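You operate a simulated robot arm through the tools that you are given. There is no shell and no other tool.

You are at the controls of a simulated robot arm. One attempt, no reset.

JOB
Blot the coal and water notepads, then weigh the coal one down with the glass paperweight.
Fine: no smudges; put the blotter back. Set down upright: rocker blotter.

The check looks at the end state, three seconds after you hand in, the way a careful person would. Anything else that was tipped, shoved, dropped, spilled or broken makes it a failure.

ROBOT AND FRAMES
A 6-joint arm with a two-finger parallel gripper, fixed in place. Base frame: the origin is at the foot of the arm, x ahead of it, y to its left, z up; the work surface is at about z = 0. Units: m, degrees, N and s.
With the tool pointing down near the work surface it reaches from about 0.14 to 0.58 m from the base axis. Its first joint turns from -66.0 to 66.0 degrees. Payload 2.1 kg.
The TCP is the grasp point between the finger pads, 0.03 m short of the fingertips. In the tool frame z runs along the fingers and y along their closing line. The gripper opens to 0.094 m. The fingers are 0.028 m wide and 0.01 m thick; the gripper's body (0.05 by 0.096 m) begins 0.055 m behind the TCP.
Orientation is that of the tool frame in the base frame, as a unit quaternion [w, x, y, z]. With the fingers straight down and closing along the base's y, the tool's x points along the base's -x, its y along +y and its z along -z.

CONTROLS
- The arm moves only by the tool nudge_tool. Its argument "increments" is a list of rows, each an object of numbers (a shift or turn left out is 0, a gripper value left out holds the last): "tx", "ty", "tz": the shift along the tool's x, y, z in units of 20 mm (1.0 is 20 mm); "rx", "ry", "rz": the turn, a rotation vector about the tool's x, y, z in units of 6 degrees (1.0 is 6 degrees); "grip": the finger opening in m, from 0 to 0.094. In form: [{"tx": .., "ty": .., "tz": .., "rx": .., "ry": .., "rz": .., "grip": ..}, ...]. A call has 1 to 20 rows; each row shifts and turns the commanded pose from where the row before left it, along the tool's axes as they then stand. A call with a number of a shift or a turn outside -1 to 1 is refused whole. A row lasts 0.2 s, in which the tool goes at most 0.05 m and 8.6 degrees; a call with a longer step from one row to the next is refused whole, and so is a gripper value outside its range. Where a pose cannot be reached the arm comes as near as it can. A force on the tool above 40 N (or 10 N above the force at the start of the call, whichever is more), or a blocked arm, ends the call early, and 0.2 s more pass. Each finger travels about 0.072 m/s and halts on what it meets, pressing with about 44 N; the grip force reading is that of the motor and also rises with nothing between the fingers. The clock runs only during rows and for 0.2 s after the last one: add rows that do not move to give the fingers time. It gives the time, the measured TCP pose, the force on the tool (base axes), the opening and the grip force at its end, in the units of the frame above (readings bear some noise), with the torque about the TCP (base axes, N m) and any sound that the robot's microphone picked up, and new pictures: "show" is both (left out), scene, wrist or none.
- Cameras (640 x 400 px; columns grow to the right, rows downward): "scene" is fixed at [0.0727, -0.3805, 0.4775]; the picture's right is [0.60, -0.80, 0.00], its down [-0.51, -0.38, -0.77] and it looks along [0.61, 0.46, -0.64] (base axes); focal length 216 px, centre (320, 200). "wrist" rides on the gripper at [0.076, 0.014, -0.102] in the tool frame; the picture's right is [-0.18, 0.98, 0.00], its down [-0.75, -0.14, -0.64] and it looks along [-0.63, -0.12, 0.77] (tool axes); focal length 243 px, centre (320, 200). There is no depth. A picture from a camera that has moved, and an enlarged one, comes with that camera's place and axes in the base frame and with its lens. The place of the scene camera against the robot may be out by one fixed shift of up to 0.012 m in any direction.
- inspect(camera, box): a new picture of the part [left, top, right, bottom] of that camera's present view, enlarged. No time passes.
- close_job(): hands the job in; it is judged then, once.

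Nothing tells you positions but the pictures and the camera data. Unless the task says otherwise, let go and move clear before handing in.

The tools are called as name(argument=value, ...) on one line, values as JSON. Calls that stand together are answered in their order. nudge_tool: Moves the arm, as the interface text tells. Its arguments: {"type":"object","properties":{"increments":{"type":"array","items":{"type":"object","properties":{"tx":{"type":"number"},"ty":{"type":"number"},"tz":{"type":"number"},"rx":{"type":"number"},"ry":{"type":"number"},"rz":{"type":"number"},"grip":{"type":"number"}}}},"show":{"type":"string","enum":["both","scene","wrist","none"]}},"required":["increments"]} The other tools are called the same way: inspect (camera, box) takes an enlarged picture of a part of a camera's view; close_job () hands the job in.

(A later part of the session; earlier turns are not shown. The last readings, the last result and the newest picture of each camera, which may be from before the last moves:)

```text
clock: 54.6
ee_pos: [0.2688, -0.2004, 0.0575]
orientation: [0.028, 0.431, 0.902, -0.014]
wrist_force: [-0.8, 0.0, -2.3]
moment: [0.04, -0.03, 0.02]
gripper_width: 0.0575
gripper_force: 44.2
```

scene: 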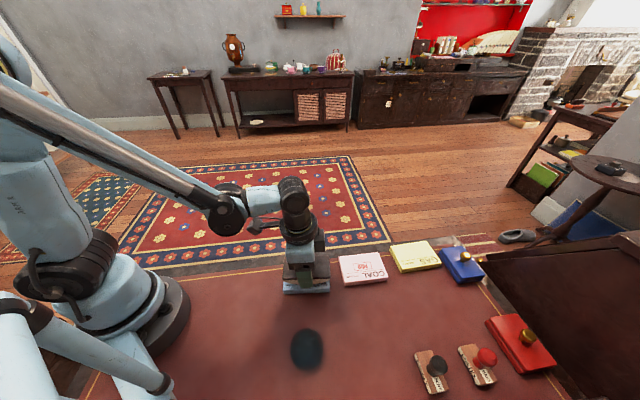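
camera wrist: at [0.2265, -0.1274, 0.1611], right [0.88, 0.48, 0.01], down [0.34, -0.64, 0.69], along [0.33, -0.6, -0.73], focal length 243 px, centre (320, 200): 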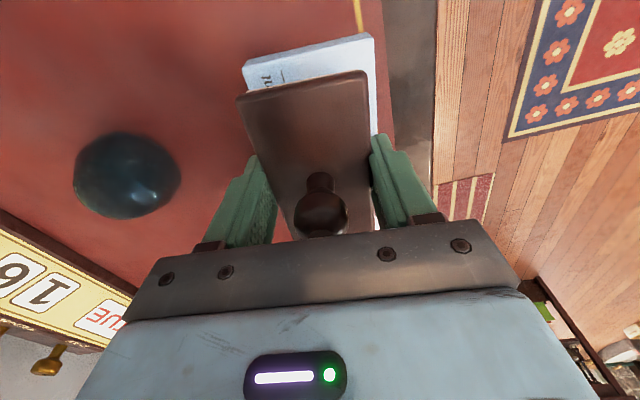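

nudge_tool(increments=[{"tx": 0.002, "tz": 0.03}], show="none")

nudge_tool(increments=[{"tx": 0.002, "tz": 0.025}], show="none")

```text
clock: 55.0
ee_pos: [0.2681, -0.1996, 0.0562]
orientation: [0.027, 0.43, 0.902, -0.014]
wrist_force: [0.3, 0.4, -1.1]
moment: [-0.02, -0.01, -0.01]
gripper_width: 0.0572
gripper_force: 43.8
```

```text
clock: 55.4
ee_pos: [0.2687, -0.1996, 0.0564]
orientation: [0.028, 0.431, 0.902, -0.013]
wrist_force: [-2.5, 4.3, 24.6]
moment: [0.19, 0.06, 0.01]
gripper_width: 0.0574
gripper_force: 44.3
```

nudge_tool(increments=[{"tx": -0.001, "tz": -0.015}], show="none")

```text
clock: 55.8
ee_pos: [0.2687, -0.2003, 0.0552]
orientation: [0.027, 0.431, 0.902, -0.014]
wrist_force: [-5.8, 1.9, 16.5]
moment: [0.21, 0.09, 0.05]
gripper_width: 0.0575
gripper_force: 44.2
```

nudge_tool(increments=[{"tx": -0.0953, "ty": -0.004, "tz": 0.0021, "ry": 0.5}], show="none")

```text
clock: 56.2
ee_pos: [0.2704, -0.2017, 0.0567]
orientation: [0.005, 0.43, 0.903, -0.002]
wrist_force: [-4.3, 1.0, 14.7]
moment: [0.14, 0.03, 0.03]
gripper_width: 0.0576
gripper_force: 43.8
```

nudge_tool(increments=[{"tx": -0.0978, "ty": -0.004, "tz": -0.0089, "ry": 0.5}], show="none")

nudge_tool(increments=[{"tx": -0.1006, "tz": -0.0189, "ry": 0.5}], show="none")

```text
clock: 56.6
ee_pos: [0.2709, -0.2027, 0.0564]
orientation: [-0.019, 0.43, 0.903, 0.009]
wrist_force: [0.7, -1.5, 14.1]
moment: [-0.2, -0.07, -0.01]
gripper_width: 0.0576
gripper_force: 43.4
```

```text
clock: 57.0
ee_pos: [0.2728, -0.2038, 0.0567]
orientation: [-0.042, 0.43, 0.901, 0.019]
wrist_force: [2.0, -1.4, 11.4]
moment: [-0.08, -0.15, 0.0]
gripper_width: 0.0575
gripper_force: 44.4
```

Contact is steady and the side forces are small. I'll keep rolling right.

nudge_tool(increments=[{"tx": -0.0998, "tz": -0.0298, "ry": 0.5}], show="none")

nudge_tool(increments=[{"tx": -0.0985, "tz": -0.0417, "ry": 0.5}], show="none")

```text
clock: 57.4
ee_pos: [0.2739, -0.206, 0.0575]
orientation: [-0.066, 0.43, 0.9, 0.031]
wrist_force: [1.2, -2.5, 8.1]
moment: [-0.19, -0.24, -0.03]
gripper_width: 0.0572
gripper_force: 44.2
```

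```text
clock: 57.8
ee_pos: [0.2747, -0.2082, 0.0566]
orientation: [-0.09, 0.429, 0.898, 0.043]
wrist_force: [-0.2, -2.9, 10.5]
moment: [-0.23, -0.17, -0.04]
gripper_width: 0.0575
gripper_force: 43.8
```

nudge_tool(increments=[{"tx": -0.0966, "ty": -0.002, "tz": -0.0525, "ry": 0.5}], show="none")

nudge_tool(increments=[{"tx": -0.0941, "tz": -0.0631, "ry": 0.5}], show="none")

```text
clock: 58.2
ee_pos: [0.2753, -0.2087, 0.059]
orientation: [-0.114, 0.427, 0.895, 0.054]
wrist_force: [0.5, -0.4, -2.5]
moment: [-0.02, -0.03, 0.01]
gripper_width: 0.0576
gripper_force: 44.0
```

```text
clock: 58.6
ee_pos: [0.2782, -0.2105, 0.0596]
orientation: [-0.138, 0.425, 0.892, 0.065]
wrist_force: [-0.2, 0.9, 3.0]
moment: [-0.06, -0.1, 0.01]
gripper_width: 0.0575
gripper_force: 44.3
```

nudge_tool(increments=[{"tx": -0.0911, "tz": -0.0667, "ry": 0.5}], show="none")

```text
clock: 59.0
ee_pos: [0.2794, -0.2123, 0.0611]
orientation: [-0.161, 0.423, 0.889, 0.076]
wrist_force: [1.2, 2.4, 7.5]
moment: [-0.09, -0.18, 0.03]
gripper_width: 0.0575
gripper_force: 43.8
```

The right end is reached. Now I'll roll back toward the left.

nudge_tool(increments=[{"tx": 0.0871, "ty": 0.002, "tz": 0.0814, "ry": -0.5}], show="none")

nudge_tool(increments=[{"tx": 0.0907, "tz": 0.07, "ry": -0.5}], show="none")

```text
clock: 59.4
ee_pos: [0.2763, -0.21, 0.0596]
orientation: [-0.137, 0.426, 0.892, 0.065]
wrist_force: [1.1, -0.1, 10.6]
moment: [-0.11, -0.29, 0.01]
gripper_width: 0.0574
gripper_force: 44.2
```

```text
clock: 59.8
ee_pos: [0.2758, -0.2094, 0.0589]
orientation: [-0.113, 0.428, 0.895, 0.054]
wrist_force: [0.8, -0.7, 15.5]
moment: [-0.22, -0.32, -0.02]
gripper_width: 0.0573
gripper_force: 43.9
```

nudge_tool(increments=[{"tx": 0.0937, "tz": 0.0534, "ry": -0.5}], show="none")

nudge_tool(increments=[{"tx": 0.0962, "tz": 0.0448, "ry": -0.5}], show="none")

```text
clock: 60.2
ee_pos: [0.274, -0.2065, 0.0587]
orientation: [-0.091, 0.429, 0.898, 0.043]
wrist_force: [-2.4, 0.7, 14.1]
moment: [-0.09, -0.13, 0.01]
gripper_width: 0.0574
gripper_force: 44.0
```

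```text
clock: 60.6
ee_pos: [0.2741, -0.2061, 0.0583]
orientation: [-0.066, 0.429, 0.9, 0.032]
wrist_force: [-0.8, 0.0, -1.0]
moment: [-0.02, -0.01, -0.01]
gripper_width: 0.0574
gripper_force: 43.9
```

nudge_tool(increments=[{"tx": 0.0971, "tz": 0.0489, "ry": -0.5}], show="none")

nudge_tool(increments=[{"tx": 0.0994, "tz": 0.0301, "ry": -0.5}], show="none")

```text
clock: 61.0
ee_pos: [0.2714, -0.2037, 0.0567]
orientation: [-0.042, 0.43, 0.901, 0.02]
wrist_force: [0.3, -0.9, 2.7]
moment: [-0.01, -0.08, -0.02]
gripper_width: 0.0572
gripper_force: 43.6
```

```text
clock: 61.4
ee_pos: [0.271, -0.2031, 0.0574]
orientation: [-0.019, 0.431, 0.902, 0.008]
wrist_force: [-1.2, -1.2, 10.5]
moment: [-0.09, -0.1, 0.01]
gripper_width: 0.0574
gripper_force: 44.3
```

nudge_tool(increments=[{"tx": 0.1002, "ty": -0.001, "tz": 0.0131, "ry": -0.5}], show="none")

nudge_tool(increments=[{"tx": 0.1003, "tz": 0.0021, "ry": -0.5}], show="none")

```text
clock: 61.8
ee_pos: [0.2694, -0.2008, 0.0551]
orientation: [0.004, 0.431, 0.903, -0.002]
wrist_force: [-1.4, 1.7, 27.4]
moment: [0.08, -0.05, 0.03]
gripper_width: 0.0573
gripper_force: 43.5
```

```text
clock: 62.2
ee_pos: [0.27, -0.1991, 0.0561]
orientation: [0.028, 0.431, 0.902, -0.014]
wrist_force: [-2.3, 2.4, 32.5]
moment: [0.02, -0.01, -0.04]
gripper_width: 0.0576
gripper_force: 44.1
```

nudge_tool(increments=[{"tx": 0.1, "tz": -0.0308, "ry": -0.5}], show="none")

nudge_tool(increments=[{"tx": 0.099, "tz": -0.0237, "ry": -0.5}], show="none")

```text
clock: 62.6
ee_pos: [0.2673, -0.1992, 0.0553]
orientation: [0.052, 0.43, 0.901, -0.025]
wrist_force: [0.9, -3.0, 10.4]
moment: [-0.03, -0.18, -0.01]
gripper_width: 0.0575
gripper_force: 44.0
```

```text
clock: 63.0
ee_pos: [0.2656, -0.1965, 0.0549]
orientation: [0.076, 0.43, 0.899, -0.036]
wrist_force: [-0.5, -2.7, 12.4]
moment: [-0.03, 0.0, -0.03]
gripper_width: 0.0576
gripper_force: 43.8
```

nudge_tool(increments=[{"tx": 0.0975, "tz": -0.0306, "ry": -0.5}], show="none")

nudge_tool(increments=[{"tx": 0.0954, "tz": -0.0403, "ry": -0.5}], show="none")

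```text
clock: 63.4
ee_pos: [0.2637, -0.1948, 0.0562]
orientation: [0.098, 0.429, 0.897, -0.047]
wrist_force: [-0.2, -0.4, -2.7]
moment: [0.02, -0.02, -0.04]
gripper_width: 0.0575
gripper_force: 43.3
```

```text
clock: 63.8
ee_pos: [0.2633, -0.1938, 0.0573]
orientation: [0.122, 0.426, 0.895, -0.058]
wrist_force: [-1.0, -0.5, -1.6]
moment: [-0.03, 0.0, 0.0]
gripper_width: 0.0571
gripper_force: 43.8
```

nudge_tool(increments=[{"tx": 0.005, "tz": 0.0193}], show="none")

```text
clock: 64.2
ee_pos: [0.2637, -0.1929, 0.0578]
orientation: [0.122, 0.427, 0.894, -0.059]
wrist_force: [-0.3, -0.1, -2.1]
moment: [0.04, 0.01, 0.02]
gripper_width: 0.0575
gripper_force: 44.1
```

nudge_tool(increments=[{"tx": 0.004, "tz": 0.0145}], show="none")

```text
clock: 64.6
ee_pos: [0.263, -0.1938, 0.0571]
orientation: [0.122, 0.426, 0.894, -0.058]
wrist_force: [-0.1, 0.5, -2.8]
moment: [0.04, -0.02, -0.01]
gripper_width: 0.0574
gripper_force: 43.8
```

nudge_tool(increments=[{"tx": 0.004, "tz": 0.0145}], show="none")

```text
clock: 65.0
ee_pos: [0.2636, -0.1948, 0.0562]
orientation: [0.121, 0.426, 0.894, -0.058]
wrist_force: [-0.9, 0.2, 1.2]
moment: [0.1, 0.05, 0.02]
gripper_width: 0.0573
gripper_force: 44.3
```

nudge_tool(increments=[{"tx": 0.0928, "tz": -0.044, "ry": -0.5}], show="none")

nudge_tool(increments=[{"tx": 0.0896, "tz": -0.0584, "ry": -0.5}], show="none")

```text
clock: 65.4
ee_pos: [0.2612, -0.191, 0.056]
orientation: [0.146, 0.424, 0.891, -0.07]
wrist_force: [-4.0, 1.4, 30.3]
moment: [0.34, 0.21, -0.02]
gripper_width: 0.0573
gripper_force: 44.0
```

```text
clock: 65.8
ee_pos: [0.2612, -0.1915, 0.0573]
orientation: [0.171, 0.422, 0.887, -0.08]
wrist_force: [0.8, -3.0, 19.9]
moment: [0.24, 0.12, -0.02]
gripper_width: 0.0571
gripper_force: 43.6
```

nudge_tool(increments=[{"tx": 0.0858, "tz": -0.0768, "ry": -0.5}], show="none")

nudge_tool(increments=[{"tx": 0.0815, "tz": -0.0818, "ry": -0.5}], show="none")

```text
clock: 66.2
ee_pos: [0.2598, -0.1891, 0.0584]
orientation: [0.191, 0.421, 0.882, -0.092]
wrist_force: [2.4, -2.8, 14.2]
moment: [0.11, 0.0, 0.03]
gripper_width: 0.057
gripper_force: 43.9
```

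```text
clock: 66.6
ee_pos: [0.259, -0.1876, 0.0597]
orientation: [0.215, 0.418, 0.877, -0.102]
wrist_force: [4.3, -1.7, 10.1]
moment: [0.05, -0.04, -0.01]
gripper_width: 0.0573
gripper_force: 44.3
```

The left end is done. I'll lift straight up and check whether any ink remains on the water pad.

nudge_tool(increments=[{"tx": -0.115, "tz": -0.222}, {"tx": -0.277, "tz": -0.532}, {"tx": -0.369, "tz": -0.71}, {"tx": -0.369, "tz": -0.71}, {"tx": -0.369, "tz": -0.71}, {"tx": -0.369, "tz": -0.71}, {"ry": 0.8}, {"ry": 0.8}, {"ry": 0.8}, {"ry": 0.8}, {"ry": 0.8}, {}])

inspect(camera="scene", box=[260, 230, 360, 300])

```text
clock: 69.2
ee_pos: [0.258, -0.1863, 0.1402]
orientation: [0.027, 0.431, 0.902, -0.013]
wrist_force: [-0.5, 0.2, -1.9]
moment: [0.0, -0.02, 0.01]
gripper_width: 0.0573
gripper_force: 44.1
camera wrist: at [0.2169, -0.1143, 0.2365], right [0.88, 0.48, 0.01], down [0.34, -0.64, 0.69], along [0.33, -0.6, -0.73], focal length 243 px, centre (320, 200)
```

scene: 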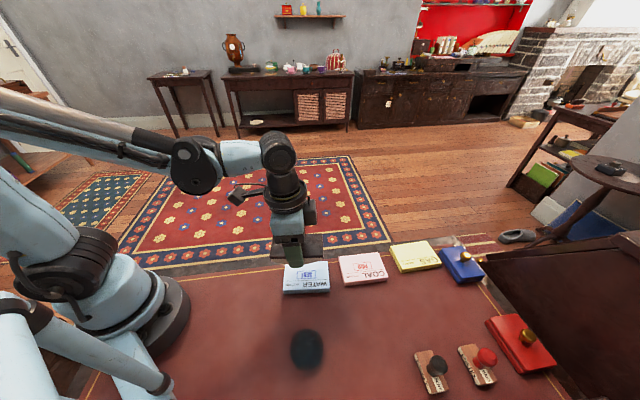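
wrist: 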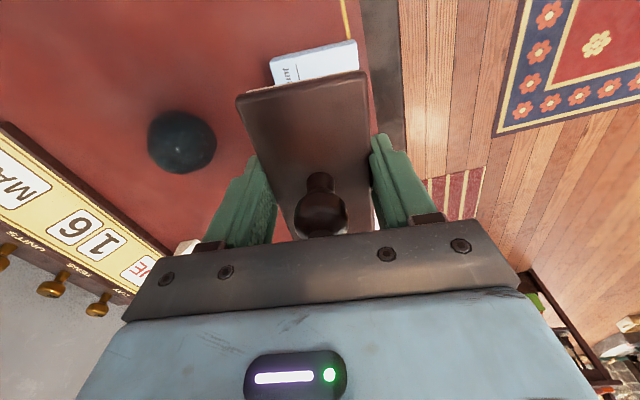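

```text
5.71 times, centred on (310, 265) of scene
camera zoom: at [0.0727, -0.3805, 0.4775], right [0.6, -0.8, 0.0], down [-0.51, -0.38, -0.77], along [0.61, 0.46, -0.64], focal length 1233 px, centre (377, -171)
```

zoom: 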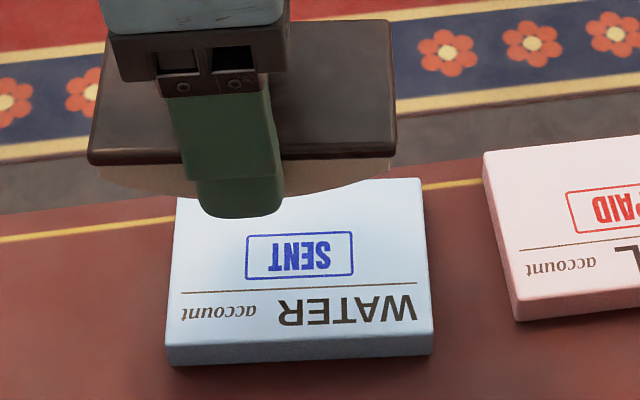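

The water pad shows a crisp "SENT" stamp with no ink or smudges, and neither pad has moved. Next I'll carry the blotter back above its original spot at (0.2488, -0.3815), at its original -45° angle.

nudge_tool(increments=[{"ry": 0.583}, {"rz": -0.5}, {"rz": -0.5}, {"tx": -0.729, "ty": -0.799}, {"tx": -0.729, "ty": -0.799}, {"tx": -0.729, "ty": -0.799}, {"tx": -0.729, "ty": -0.799}, {"tx": -0.729, "ty": -0.799}, {"tx": -0.729, "ty": -0.799}, {"tx": -0.729, "ty": -0.799}, {"tx": -0.729, "ty": -0.799}, {"tx": -0.729, "ty": -0.799}, {"ry": -0.583}, {}, {}])

inspect(camera="scene", box=[330, 260, 450, 370])

```text
clock: 72.4
ee_pos: [0.2472, -0.3821, 0.1406]
orientation: [0.029, 0.383, 0.923, -0.012]
wrist_force: [0.3, -0.5, -2.8]
moment: [0.02, 0.0, -0.02]
gripper_width: 0.0574
gripper_force: 44.0
camera wrist: at [0.1992, -0.3149, 0.2364], right [0.83, 0.56, 0.01], down [0.4, -0.6, 0.69], along [0.39, -0.56, -0.73], focal length 243 px, centre (320, 200)
```

scene: 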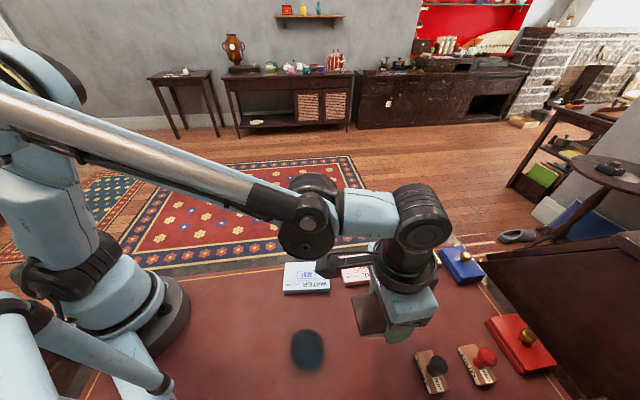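
wrist: 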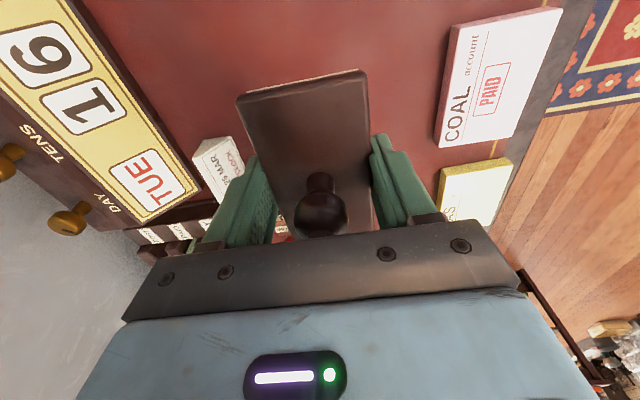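

```text
3.64 times, centred on (390, 315) of scene
camera zoom: at [0.0727, -0.3805, 0.4775], right [0.6, -0.8, 0.0], down [-0.51, -0.38, -0.77], along [0.61, 0.46, -0.64], focal length 784 px, centre (66, -218)
```

zoom: 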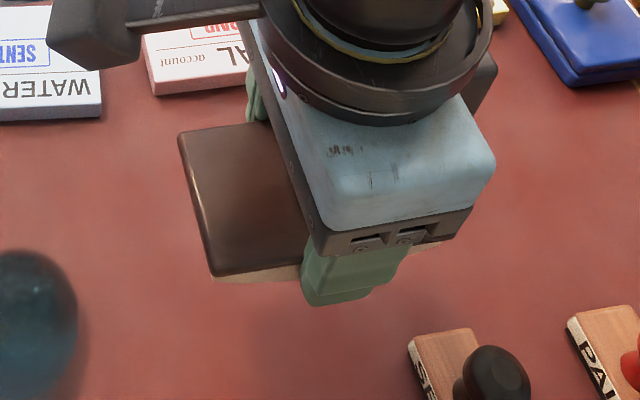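

nudge_tool(increments=[{"ty": 0.115}, {"tx": 0.049, "tz": 0.8}, {"tx": 0.049, "tz": 0.8}, {"tx": 0.049, "tz": 0.8}, {"tx": 0.049, "tz": 0.8}, {"tx": 0.049, "tz": 0.8}, {"tx": 0.037, "tz": 0.6}, {}, {}])

inspect(camera="scene", box=[330, 280, 430, 370])

```text
clock: 74.4
ee_pos: [0.2504, -0.3802, 0.0482]
orientation: [0.028, 0.382, 0.923, -0.012]
wrist_force: [-0.3, -0.4, -2.3]
moment: [0.02, -0.02, -0.02]
gripper_width: 0.0573
gripper_force: 43.6
camera wrist: at [0.2021, -0.3134, 0.145], right [0.83, 0.56, 0.01], down [0.4, -0.6, 0.69], along [0.39, -0.56, -0.73], focal length 243 px, centre (320, 200)
```

scene: 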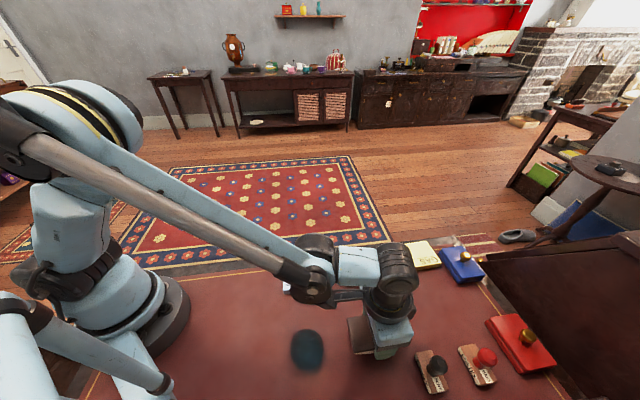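
wrist: 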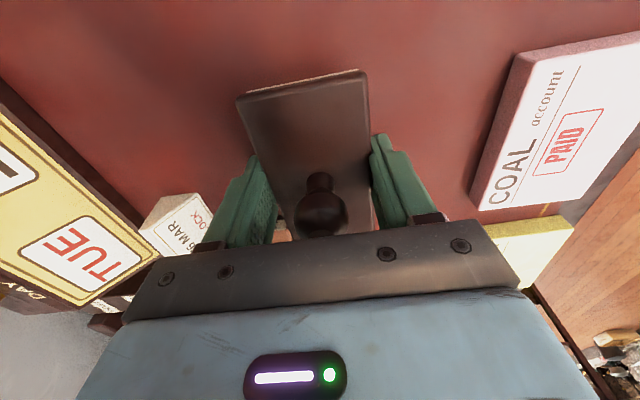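

```text
4.44 times, centred on (380, 325) of scene
camera zoom: at [0.0727, -0.3805, 0.4775], right [0.6, -0.8, 0.0], down [-0.51, -0.38, -0.77], along [0.61, 0.46, -0.64], focal length 959 px, centre (53, -356)
```

zoom: 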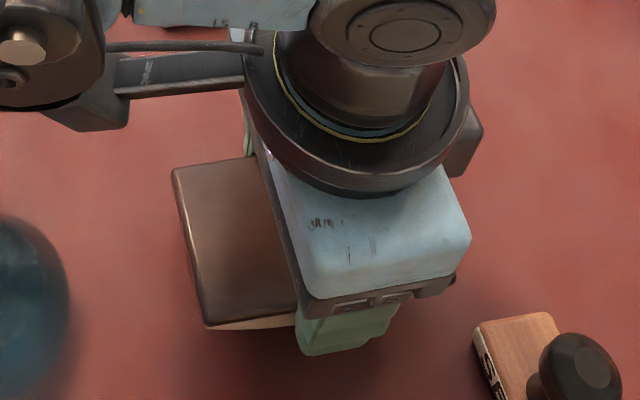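

nudge_tool(increments=[{"tx": 0.045, "ty": -0.03, "tz": 0.15}, {"tx": 0.009, "tz": 0.15}, {"tx": 0.003, "tz": 0.05}], show="none")

nudge_tool(increments=[{"tx": 0.003, "tz": 0.05}], show="none")

nudge_tool(increments=[{"tx": 0.002, "tz": 0.03}], show="none")

```text
clock: 75.2
ee_pos: [0.2502, -0.3797, 0.0401]
orientation: [0.028, 0.383, 0.923, -0.013]
wrist_force: [-0.4, 0.5, -3.1]
moment: [0.01, 0.01, -0.03]
gripper_width: 0.0575
gripper_force: 44.2
```

```text
clock: 75.6
ee_pos: [0.2497, -0.3775, 0.0389]
orientation: [0.027, 0.382, 0.924, -0.011]
wrist_force: [-0.5, 0.9, -2.4]
moment: [0.02, 0.0, -0.04]
gripper_width: 0.0575
gripper_force: 44.0
```

```text
clock: 76.0
ee_pos: [0.2494, -0.3789, 0.0389]
orientation: [0.028, 0.382, 0.924, -0.011]
wrist_force: [0.0, 0.0, -2.4]
moment: [0.03, 0.02, -0.01]
gripper_width: 0.0575
gripper_force: 43.8
```

nudge_tool(increments=[{"tx": 0.001, "tz": 0.02}], show="none")

nudge_tool(increments=[{"tx": 0.001, "tz": 0.02}], show="none")

```text
clock: 76.4
ee_pos: [0.2499, -0.3801, 0.038]
orientation: [0.029, 0.383, 0.923, -0.011]
wrist_force: [-0.2, 0.4, -3.3]
moment: [-0.01, -0.01, 0.01]
gripper_width: 0.0576
gripper_force: 44.3
```

```text
clock: 76.8
ee_pos: [0.2495, -0.3793, 0.0382]
orientation: [0.028, 0.383, 0.923, -0.012]
wrist_force: [-2.0, -0.8, 2.0]
moment: [0.08, -0.03, 0.02]
gripper_width: 0.0573
gripper_force: 44.1
```

The blotter has touched the desk lightly. I'll check its placement before releasing.

nudge_tool(increments=[{}])

inspect(camera="scene", box=[330, 300, 420, 370])

```text
clock: 77.2
ee_pos: [0.2488, -0.3806, 0.0385]
orientation: [0.027, 0.382, 0.923, -0.013]
wrist_force: [-1.4, -0.8, 2.5]
moment: [0.05, -0.06, 0.0]
gripper_width: 0.0576
gripper_force: 44.0
camera wrist: at [0.2007, -0.3126, 0.1352], right [0.83, 0.56, 0.01], down [0.4, -0.6, 0.69], along [0.39, -0.56, -0.73], focal length 243 px, centre (320, 200)
```

scene: 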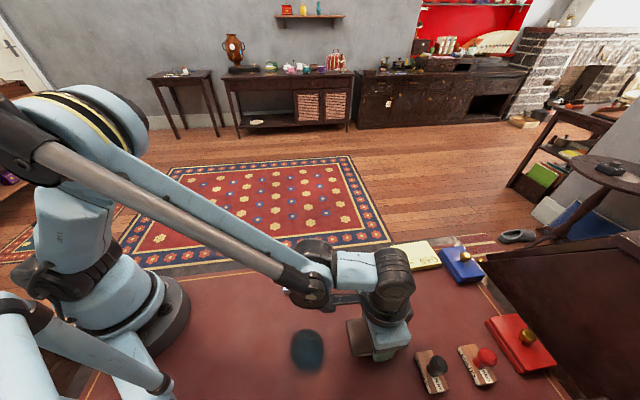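
wrist: 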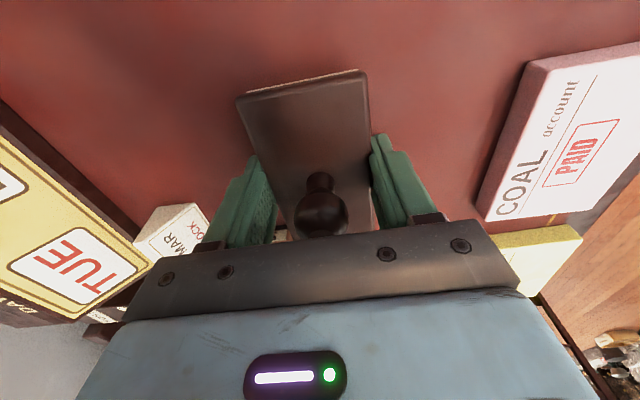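

```text
5.71 times, centred on (375, 335) of scene
camera zoom: at [0.0727, -0.3805, 0.4775], right [0.6, -0.8, 0.0], down [-0.51, -0.38, -0.77], along [0.61, 0.46, -0.64], focal length 1233 px, centre (6, -571)
```

zoom: 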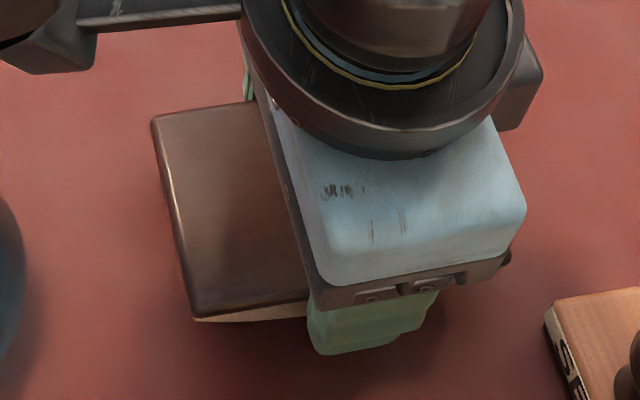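

The blotter is back within about a millimetre of its original spot, so I'll release it and rise clear.

nudge_tool(increments=[{"grip": 0.065}, {"grip": 0.08}, {"grip": 0.094}, {"grip": 0.094}, {}], show="none")

nudge_tool(increments=[{"tx": -0.024, "tz": -0.4}, {"tx": -0.049, "tz": -0.8}, {"tx": -0.049, "tz": -0.8}, {"tx": -0.049, "tz": -0.8}, {"tx": -0.049, "tz": -0.8}, {"tx": -0.049, "tz": -0.8}, {"tx": -0.049, "tz": -0.8}, {"ry": 0.583}, {}])

inspect(camera="scene", box=[330, 300, 420, 370])

inspect(camera="wrist", box=[160, 0, 480, 200])

```text
clock: 78.4
ee_pos: [0.2491, -0.3797, 0.0375]
orientation: [0.029, 0.382, 0.924, -0.011]
wrist_force: [-0.4, 0.3, 0.1]
moment: [0.02, 0.0, 0.0]
gripper_width: 0.0937
gripper_force: 0.1
```

```text
clock: 80.4
ee_pos: [0.2491, -0.3779, 0.1412]
orientation: [0.0, 0.383, 0.924, 0.0]
wrist_force: [-0.4, -0.4, -0.5]
moment: [0.0, 0.0, -0.02]
gripper_width: 0.094
gripper_force: 0.0
camera wrist: at [0.2047, -0.3163, 0.2437], right [0.83, 0.56, 0.0], down [0.43, -0.63, 0.64], along [0.36, -0.53, -0.77], focal length 243 px, centre (320, 200)
```

scene: 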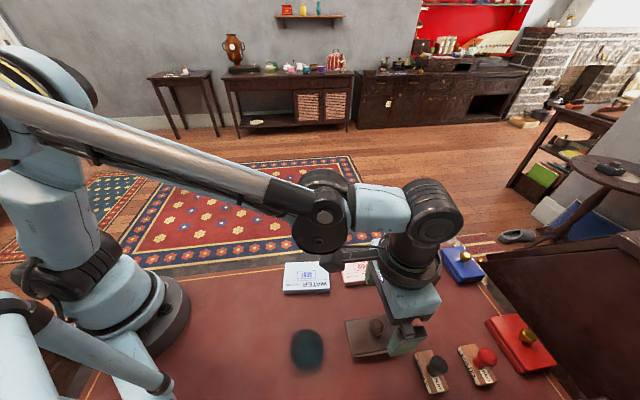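
wrist: 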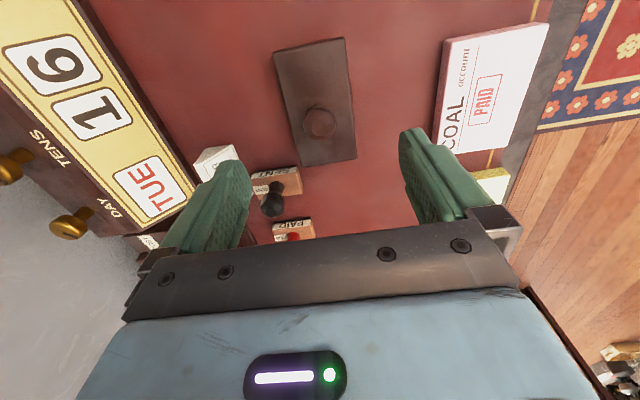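

```text
5.71 times, centred on (375, 335) of scene
camera zoom: at [0.0727, -0.3805, 0.4775], right [0.6, -0.8, 0.0], down [-0.51, -0.38, -0.77], along [0.61, 0.46, -0.64], focal length 1233 px, centre (6, -571)
```

zoom: 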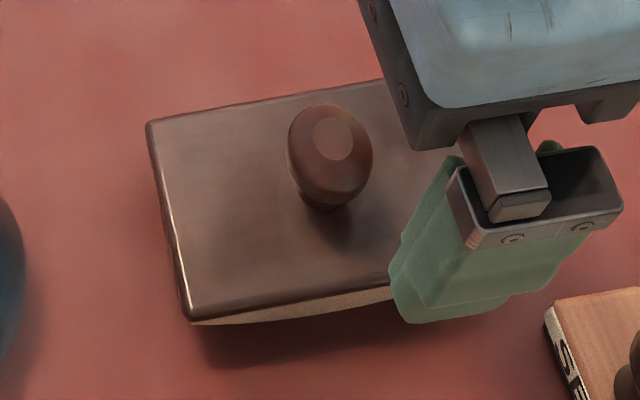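

```text
2.00 times, centred on (320, 100) of wrist
camera zoom: at [0.2047, -0.3163, 0.2437], right [0.83, 0.56, 0.0], down [0.43, -0.63, 0.64], along [0.36, -0.53, -0.77], focal length 485 px, centre (320, 400)
```

zoom: 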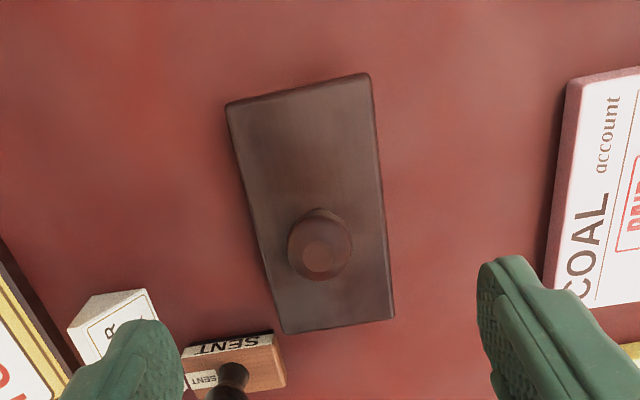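

The blotter stands upright in its original place. Now for the glass paperweight: I'll look at it from both cameras.

inspect(camera="scene", box=[275, 320, 339, 380])

nudge_tool(increments=[{"tz": -0.5, "tx": 0.7, "ty": -0.1}, {"tx": 0.9, "ty": -0.1}, {"tx": 0.9, "ty": -0.1}, {"tx": 0.9, "ty": -0.1}, {"tx": 0.9, "ty": -0.1}, {"tx": 0.9, "ty": -0.1}, {}, {}])

inspect(camera="wrist", box=[240, 60, 400, 180])

```text
6.67 times, centred on (307, 350) of scene
camera zoom: at [0.0727, -0.3805, 0.4775], right [0.6, -0.8, 0.0], down [-0.51, -0.38, -0.77], along [0.61, 0.46, -0.64], focal length 1438 px, centre (407, -800)
```

zoom: 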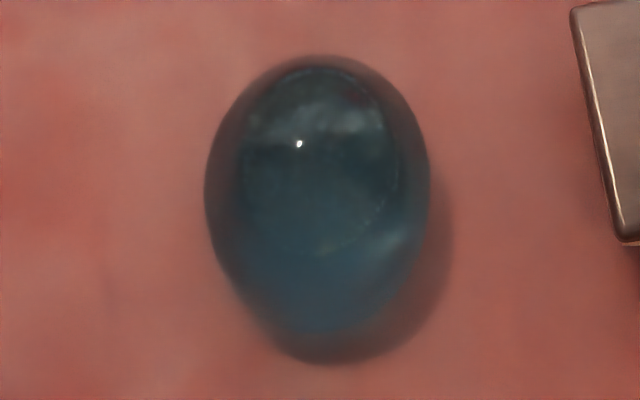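

```text
clock: 82.2
ee_pos: [0.1682, -0.3154, 0.1532]
orientation: [0.001, 0.383, 0.924, 0.0]
wrist_force: [0.0, 0.4, 0.9]
moment: [0.0, -0.01, 0.01]
gripper_width: 0.0942
gripper_force: 0.0
camera wrist: at [0.1231, -0.2516, 0.2545], right [0.83, 0.56, 0.0], down [0.43, -0.63, 0.64], along [0.36, -0.53, -0.77], focal length 243 px, centre (320, 200)
```

scene: 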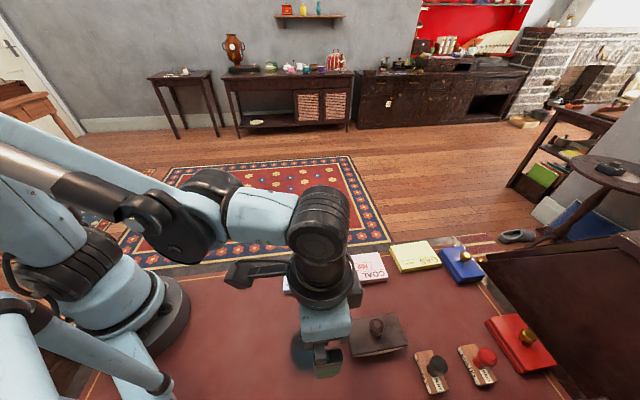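
wrist: 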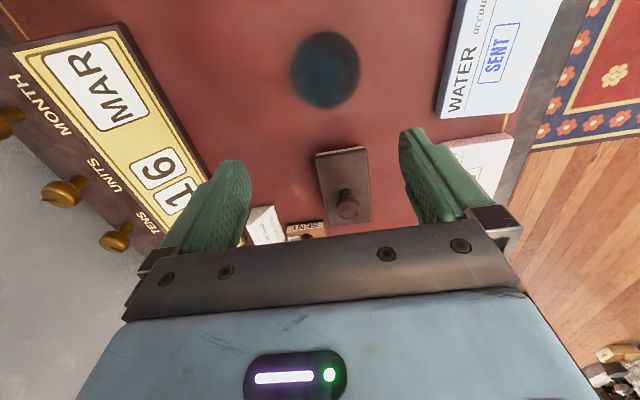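

```text
3.33 times, centred on (320, 120) of wrist
camera zoom: at [0.1231, -0.2516, 0.2545], right [0.83, 0.56, 0.0], down [0.43, -0.63, 0.64], along [0.36, -0.53, -0.77], focal length 809 px, centre (320, 467)
```

zoom: 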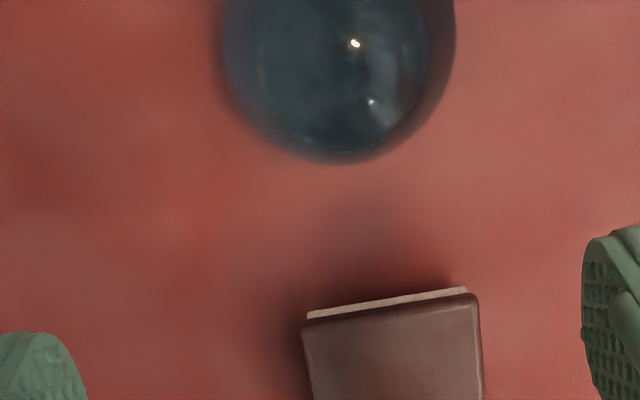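

The paperweight looks like a low glass dome about 58 mm across, centred near (0.155, -0.293). I'll move over it and refine.

nudge_tool(increments=[{"tx": 0.6, "ty": 0.18}, {"tx": 0.6, "ty": 0.18}, {"tz": 0.8}, {"tz": 0.8}, {"tz": 0.4}, {}, {}])

inspect(camera="wrist", box=[200, 40, 440, 190])

inspect(camera="scene", box=[260, 300, 380, 390])

```text
clock: 83.8
ee_pos: [0.1564, -0.2923, 0.1126]
orientation: [0.0, 0.383, 0.924, 0.0]
wrist_force: [1.0, 0.0, 0.5]
moment: [0.01, 0.01, -0.01]
gripper_width: 0.0941
gripper_force: 0.0
camera wrist: at [0.1119, -0.2292, 0.2136], right [0.83, 0.56, 0.0], down [0.43, -0.63, 0.64], along [0.36, -0.53, -0.77], focal length 243 px, centre (320, 200)
```

scene: 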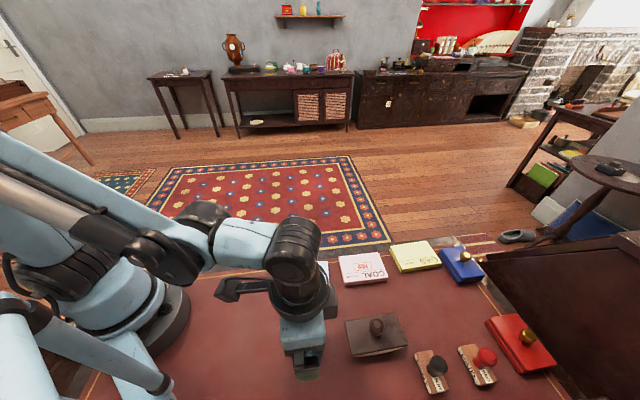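
wrist: 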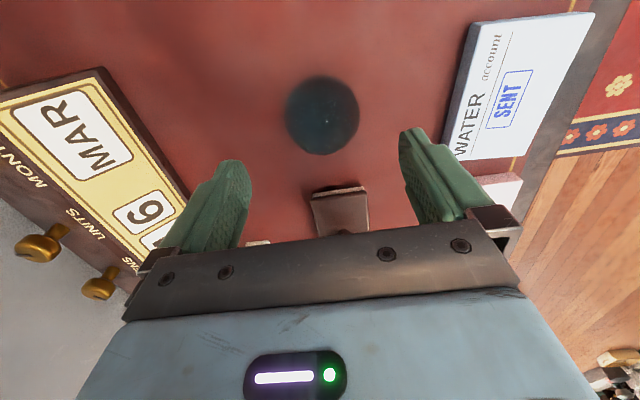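

```text
2.67 times, centred on (320, 115) of wrist
camera zoom: at [0.1119, -0.2292, 0.2136], right [0.83, 0.56, 0.0], down [0.43, -0.63, 0.64], along [0.36, -0.53, -0.77], focal length 647 px, centre (320, 427)
```

zoom: 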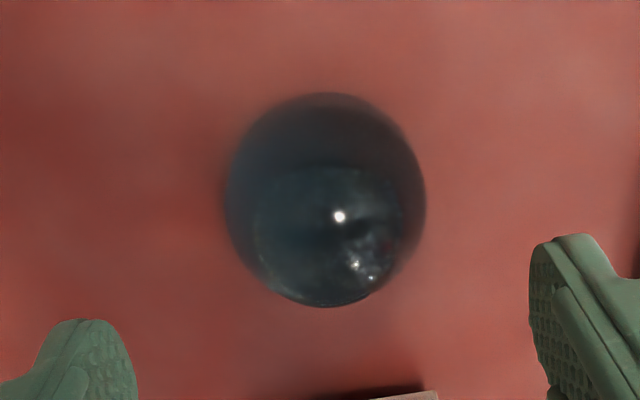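

```text
4.44 times, centred on (320, 345) of scene
camera zoom: at [0.0727, -0.3805, 0.4775], right [0.6, -0.8, 0.0], down [-0.51, -0.38, -0.77], along [0.61, 0.46, -0.64], focal length 959 px, centre (320, -444)
```

zoom: 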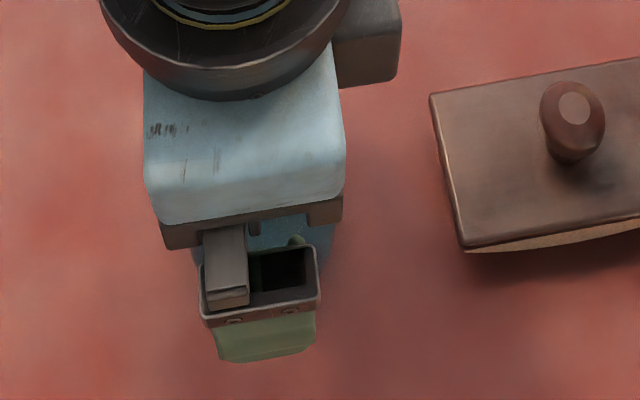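

nudge_tool(increments=[{"tx": 0.1, "ty": 0.09}, {"tz": 0.8}, {"tz": 0.8}, {"tz": 0.6}, {}, {}])

inspect(camera="wrist", box=[200, 80, 440, 230])

inspect(camera="scene", box=[260, 310, 380, 400])

```text
clock: 85.2
ee_pos: [0.1575, -0.2891, 0.0678]
orientation: [0.0, 0.383, 0.924, 0.0]
wrist_force: [1.0, 0.1, -0.2]
moment: [-0.02, -0.01, 0.02]
gripper_width: 0.094
gripper_force: 0.0
camera wrist: at [0.1121, -0.2267, 0.1698], right [0.83, 0.56, 0.0], down [0.43, -0.63, 0.64], along [0.36, -0.53, -0.77], focal length 243 px, centre (320, 200)
```

scene: 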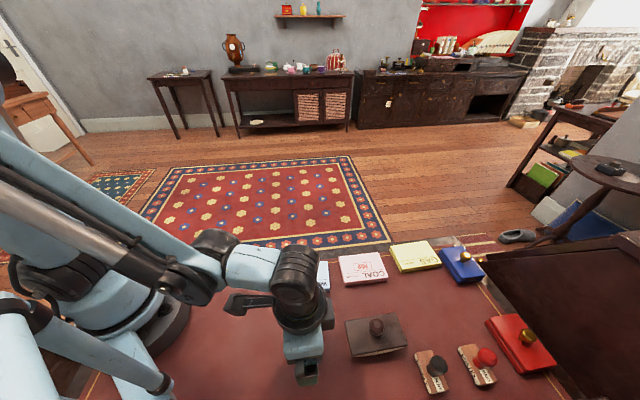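
wrist: 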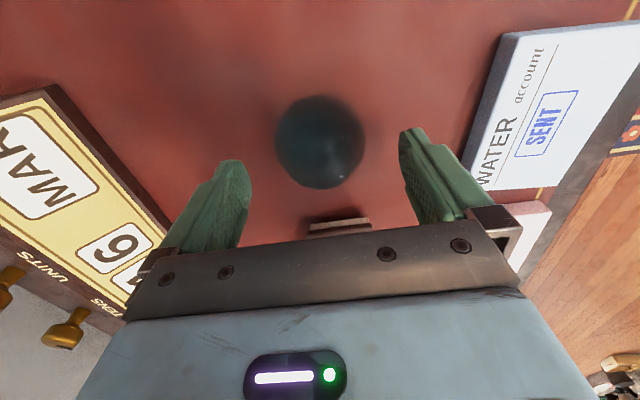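

```text
2.67 times, centred on (320, 155) of wrist
camera zoom: at [0.1121, -0.2267, 0.1698], right [0.83, 0.56, 0.0], down [0.43, -0.63, 0.64], along [0.36, -0.53, -0.77], focal length 647 px, centre (320, 320)
```

zoom: 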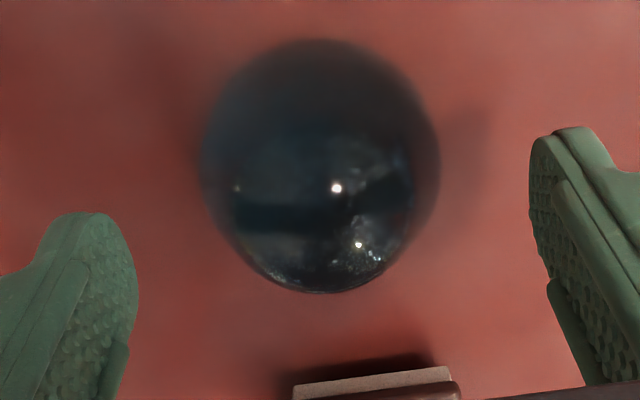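

```text
4.44 times, centred on (320, 355) of scene
camera zoom: at [0.0727, -0.3805, 0.4775], right [0.6, -0.8, 0.0], down [-0.51, -0.38, -0.77], along [0.61, 0.46, -0.64], focal length 959 px, centre (320, -489)
```

zoom: 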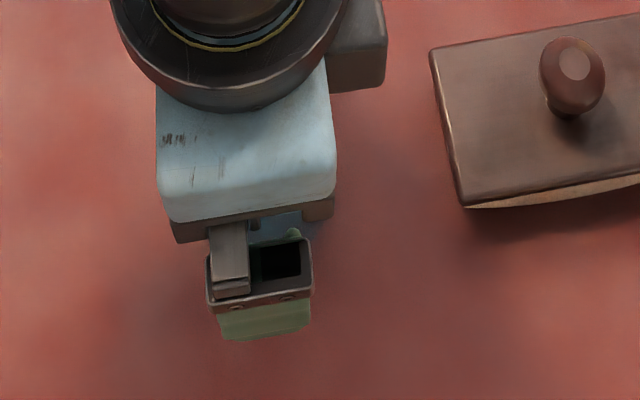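

The dome is centred between the fingers. I'll go down until the tips are about 5 mm above the desk so the pads cover its widest part.

nudge_tool(increments=[{"tz": 0.6}, {"tz": 0.6}, {"tz": 0.4}, {}, {}])

inspect(camera="wrist", box=[200, 90, 440, 240])

```text
clock: 86.4
ee_pos: [0.1568, -0.2916, 0.0358]
orientation: [0.0, 0.383, 0.924, 0.0]
wrist_force: [-0.2, 0.1, -0.6]
moment: [0.0, 0.03, 0.03]
gripper_width: 0.0941
gripper_force: 0.1
camera wrist: at [0.1125, -0.2276, 0.1374], right [0.83, 0.56, 0.0], down [0.43, -0.63, 0.64], along [0.36, -0.53, -0.77], focal length 243 px, centre (320, 200)
```

scene: 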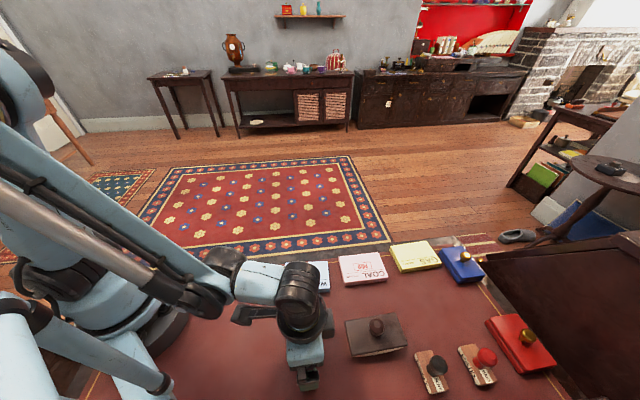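
wrist: 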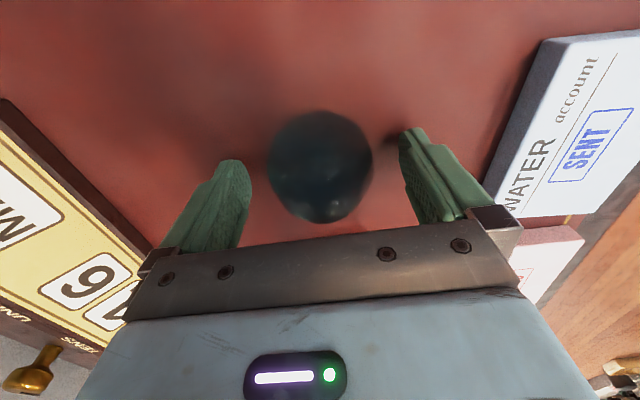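

```text
2.67 times, centred on (320, 165) of wrist
camera zoom: at [0.1125, -0.2276, 0.1374], right [0.83, 0.56, 0.0], down [0.43, -0.63, 0.64], along [0.36, -0.53, -0.77], focal length 647 px, centre (320, 293)
```

zoom: 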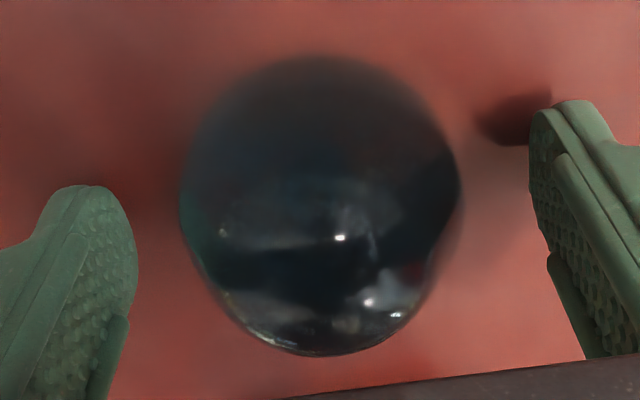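

nudge_tool(increments=[{"grip": 0.075}, {"grip": 0.065}, {"grip": 0.06}, {"grip": 0.055}, {"grip": 0.05}, {"grip": 0.045}, {}])

inspect(camera="wrist", box=[200, 90, 440, 240])

```text
clock: 88.0
ee_pos: [0.1576, -0.2912, 0.0352]
orientation: [0.0, 0.383, 0.924, 0.001]
wrist_force: [0.2, 0.7, -0.7]
moment: [0.01, 0.03, -0.01]
gripper_width: 0.0609
gripper_force: 43.8
camera wrist: at [0.1126, -0.2276, 0.1375], right [0.83, 0.56, 0.0], down [0.43, -0.63, 0.64], along [0.36, -0.53, -0.77], focal length 243 px, centre (320, 200)
```

scene: 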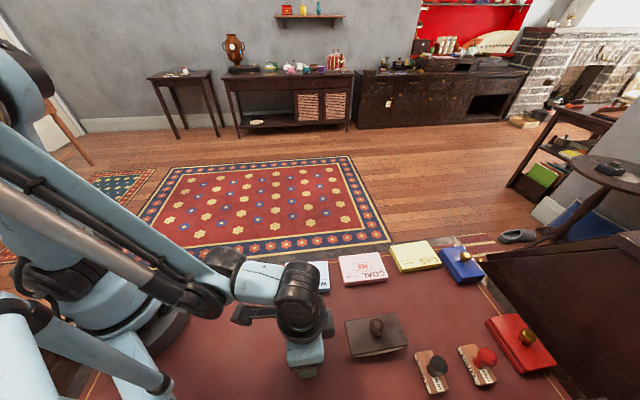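
wrist: 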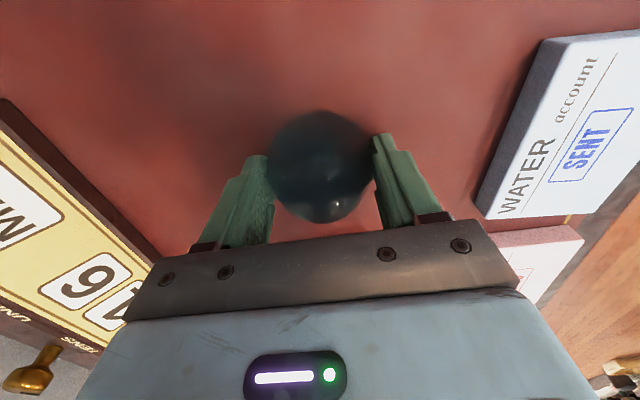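

```text
2.67 times, centred on (320, 165) of wrist
camera zoom: at [0.1126, -0.2276, 0.1375], right [0.83, 0.56, 0.0], down [0.43, -0.63, 0.64], along [0.36, -0.53, -0.77], focal length 647 px, centre (320, 293)
```

zoom: 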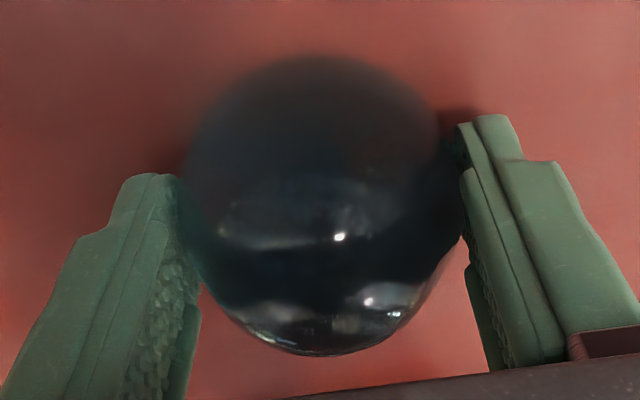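

nudge_tool(increments=[{"tz": -0.1}, {"tz": -0.2}, {"tz": -0.2}, {}, {}])

inspect(camera="wrist", box=[200, 90, 440, 240])

```text
clock: 89.2
ee_pos: [0.1566, -0.2899, 0.0451]
orientation: [0.0, 0.383, 0.924, 0.0]
wrist_force: [-0.5, 0.5, -3.3]
moment: [0.01, -0.02, -0.02]
gripper_width: 0.0609
gripper_force: 44.2
camera wrist: at [0.1126, -0.2272, 0.1478], right [0.83, 0.56, 0.0], down [0.43, -0.63, 0.64], along [0.36, -0.53, -0.77], focal length 243 px, centre (320, 200)
```

scene: 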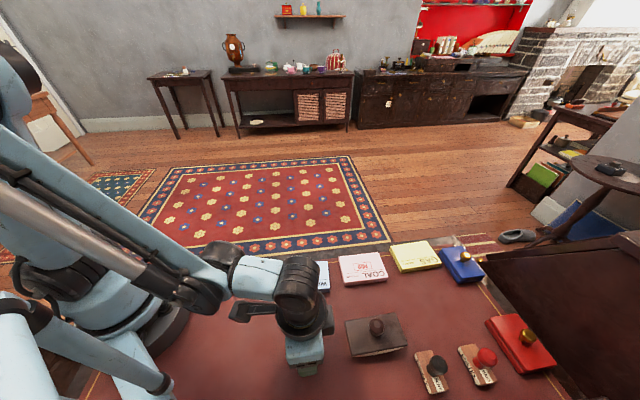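
wrist: 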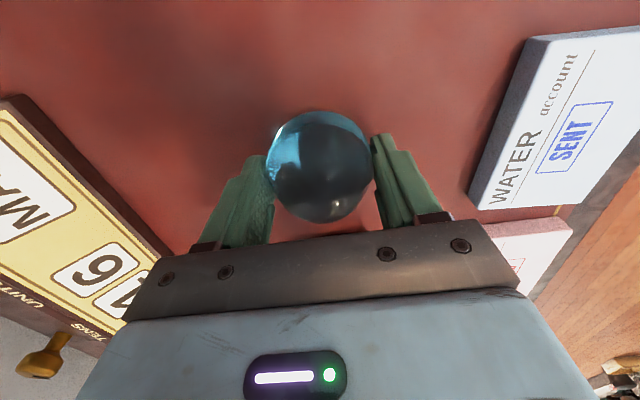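

```text
2.67 times, centred on (320, 165) of wrist
camera zoom: at [0.1126, -0.2272, 0.1478], right [0.83, 0.56, 0.0], down [0.43, -0.63, 0.64], along [0.36, -0.53, -0.77], focal length 647 px, centre (320, 293)
```

zoom: 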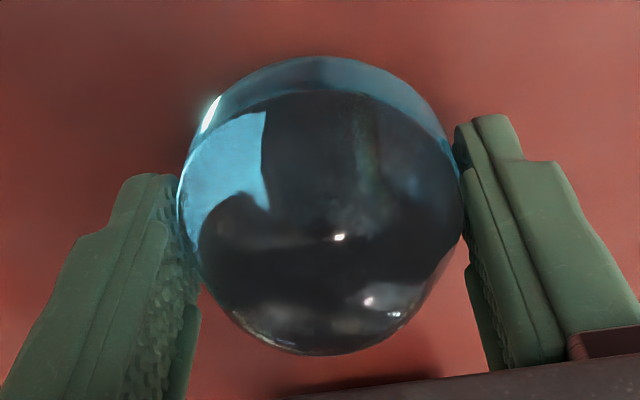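

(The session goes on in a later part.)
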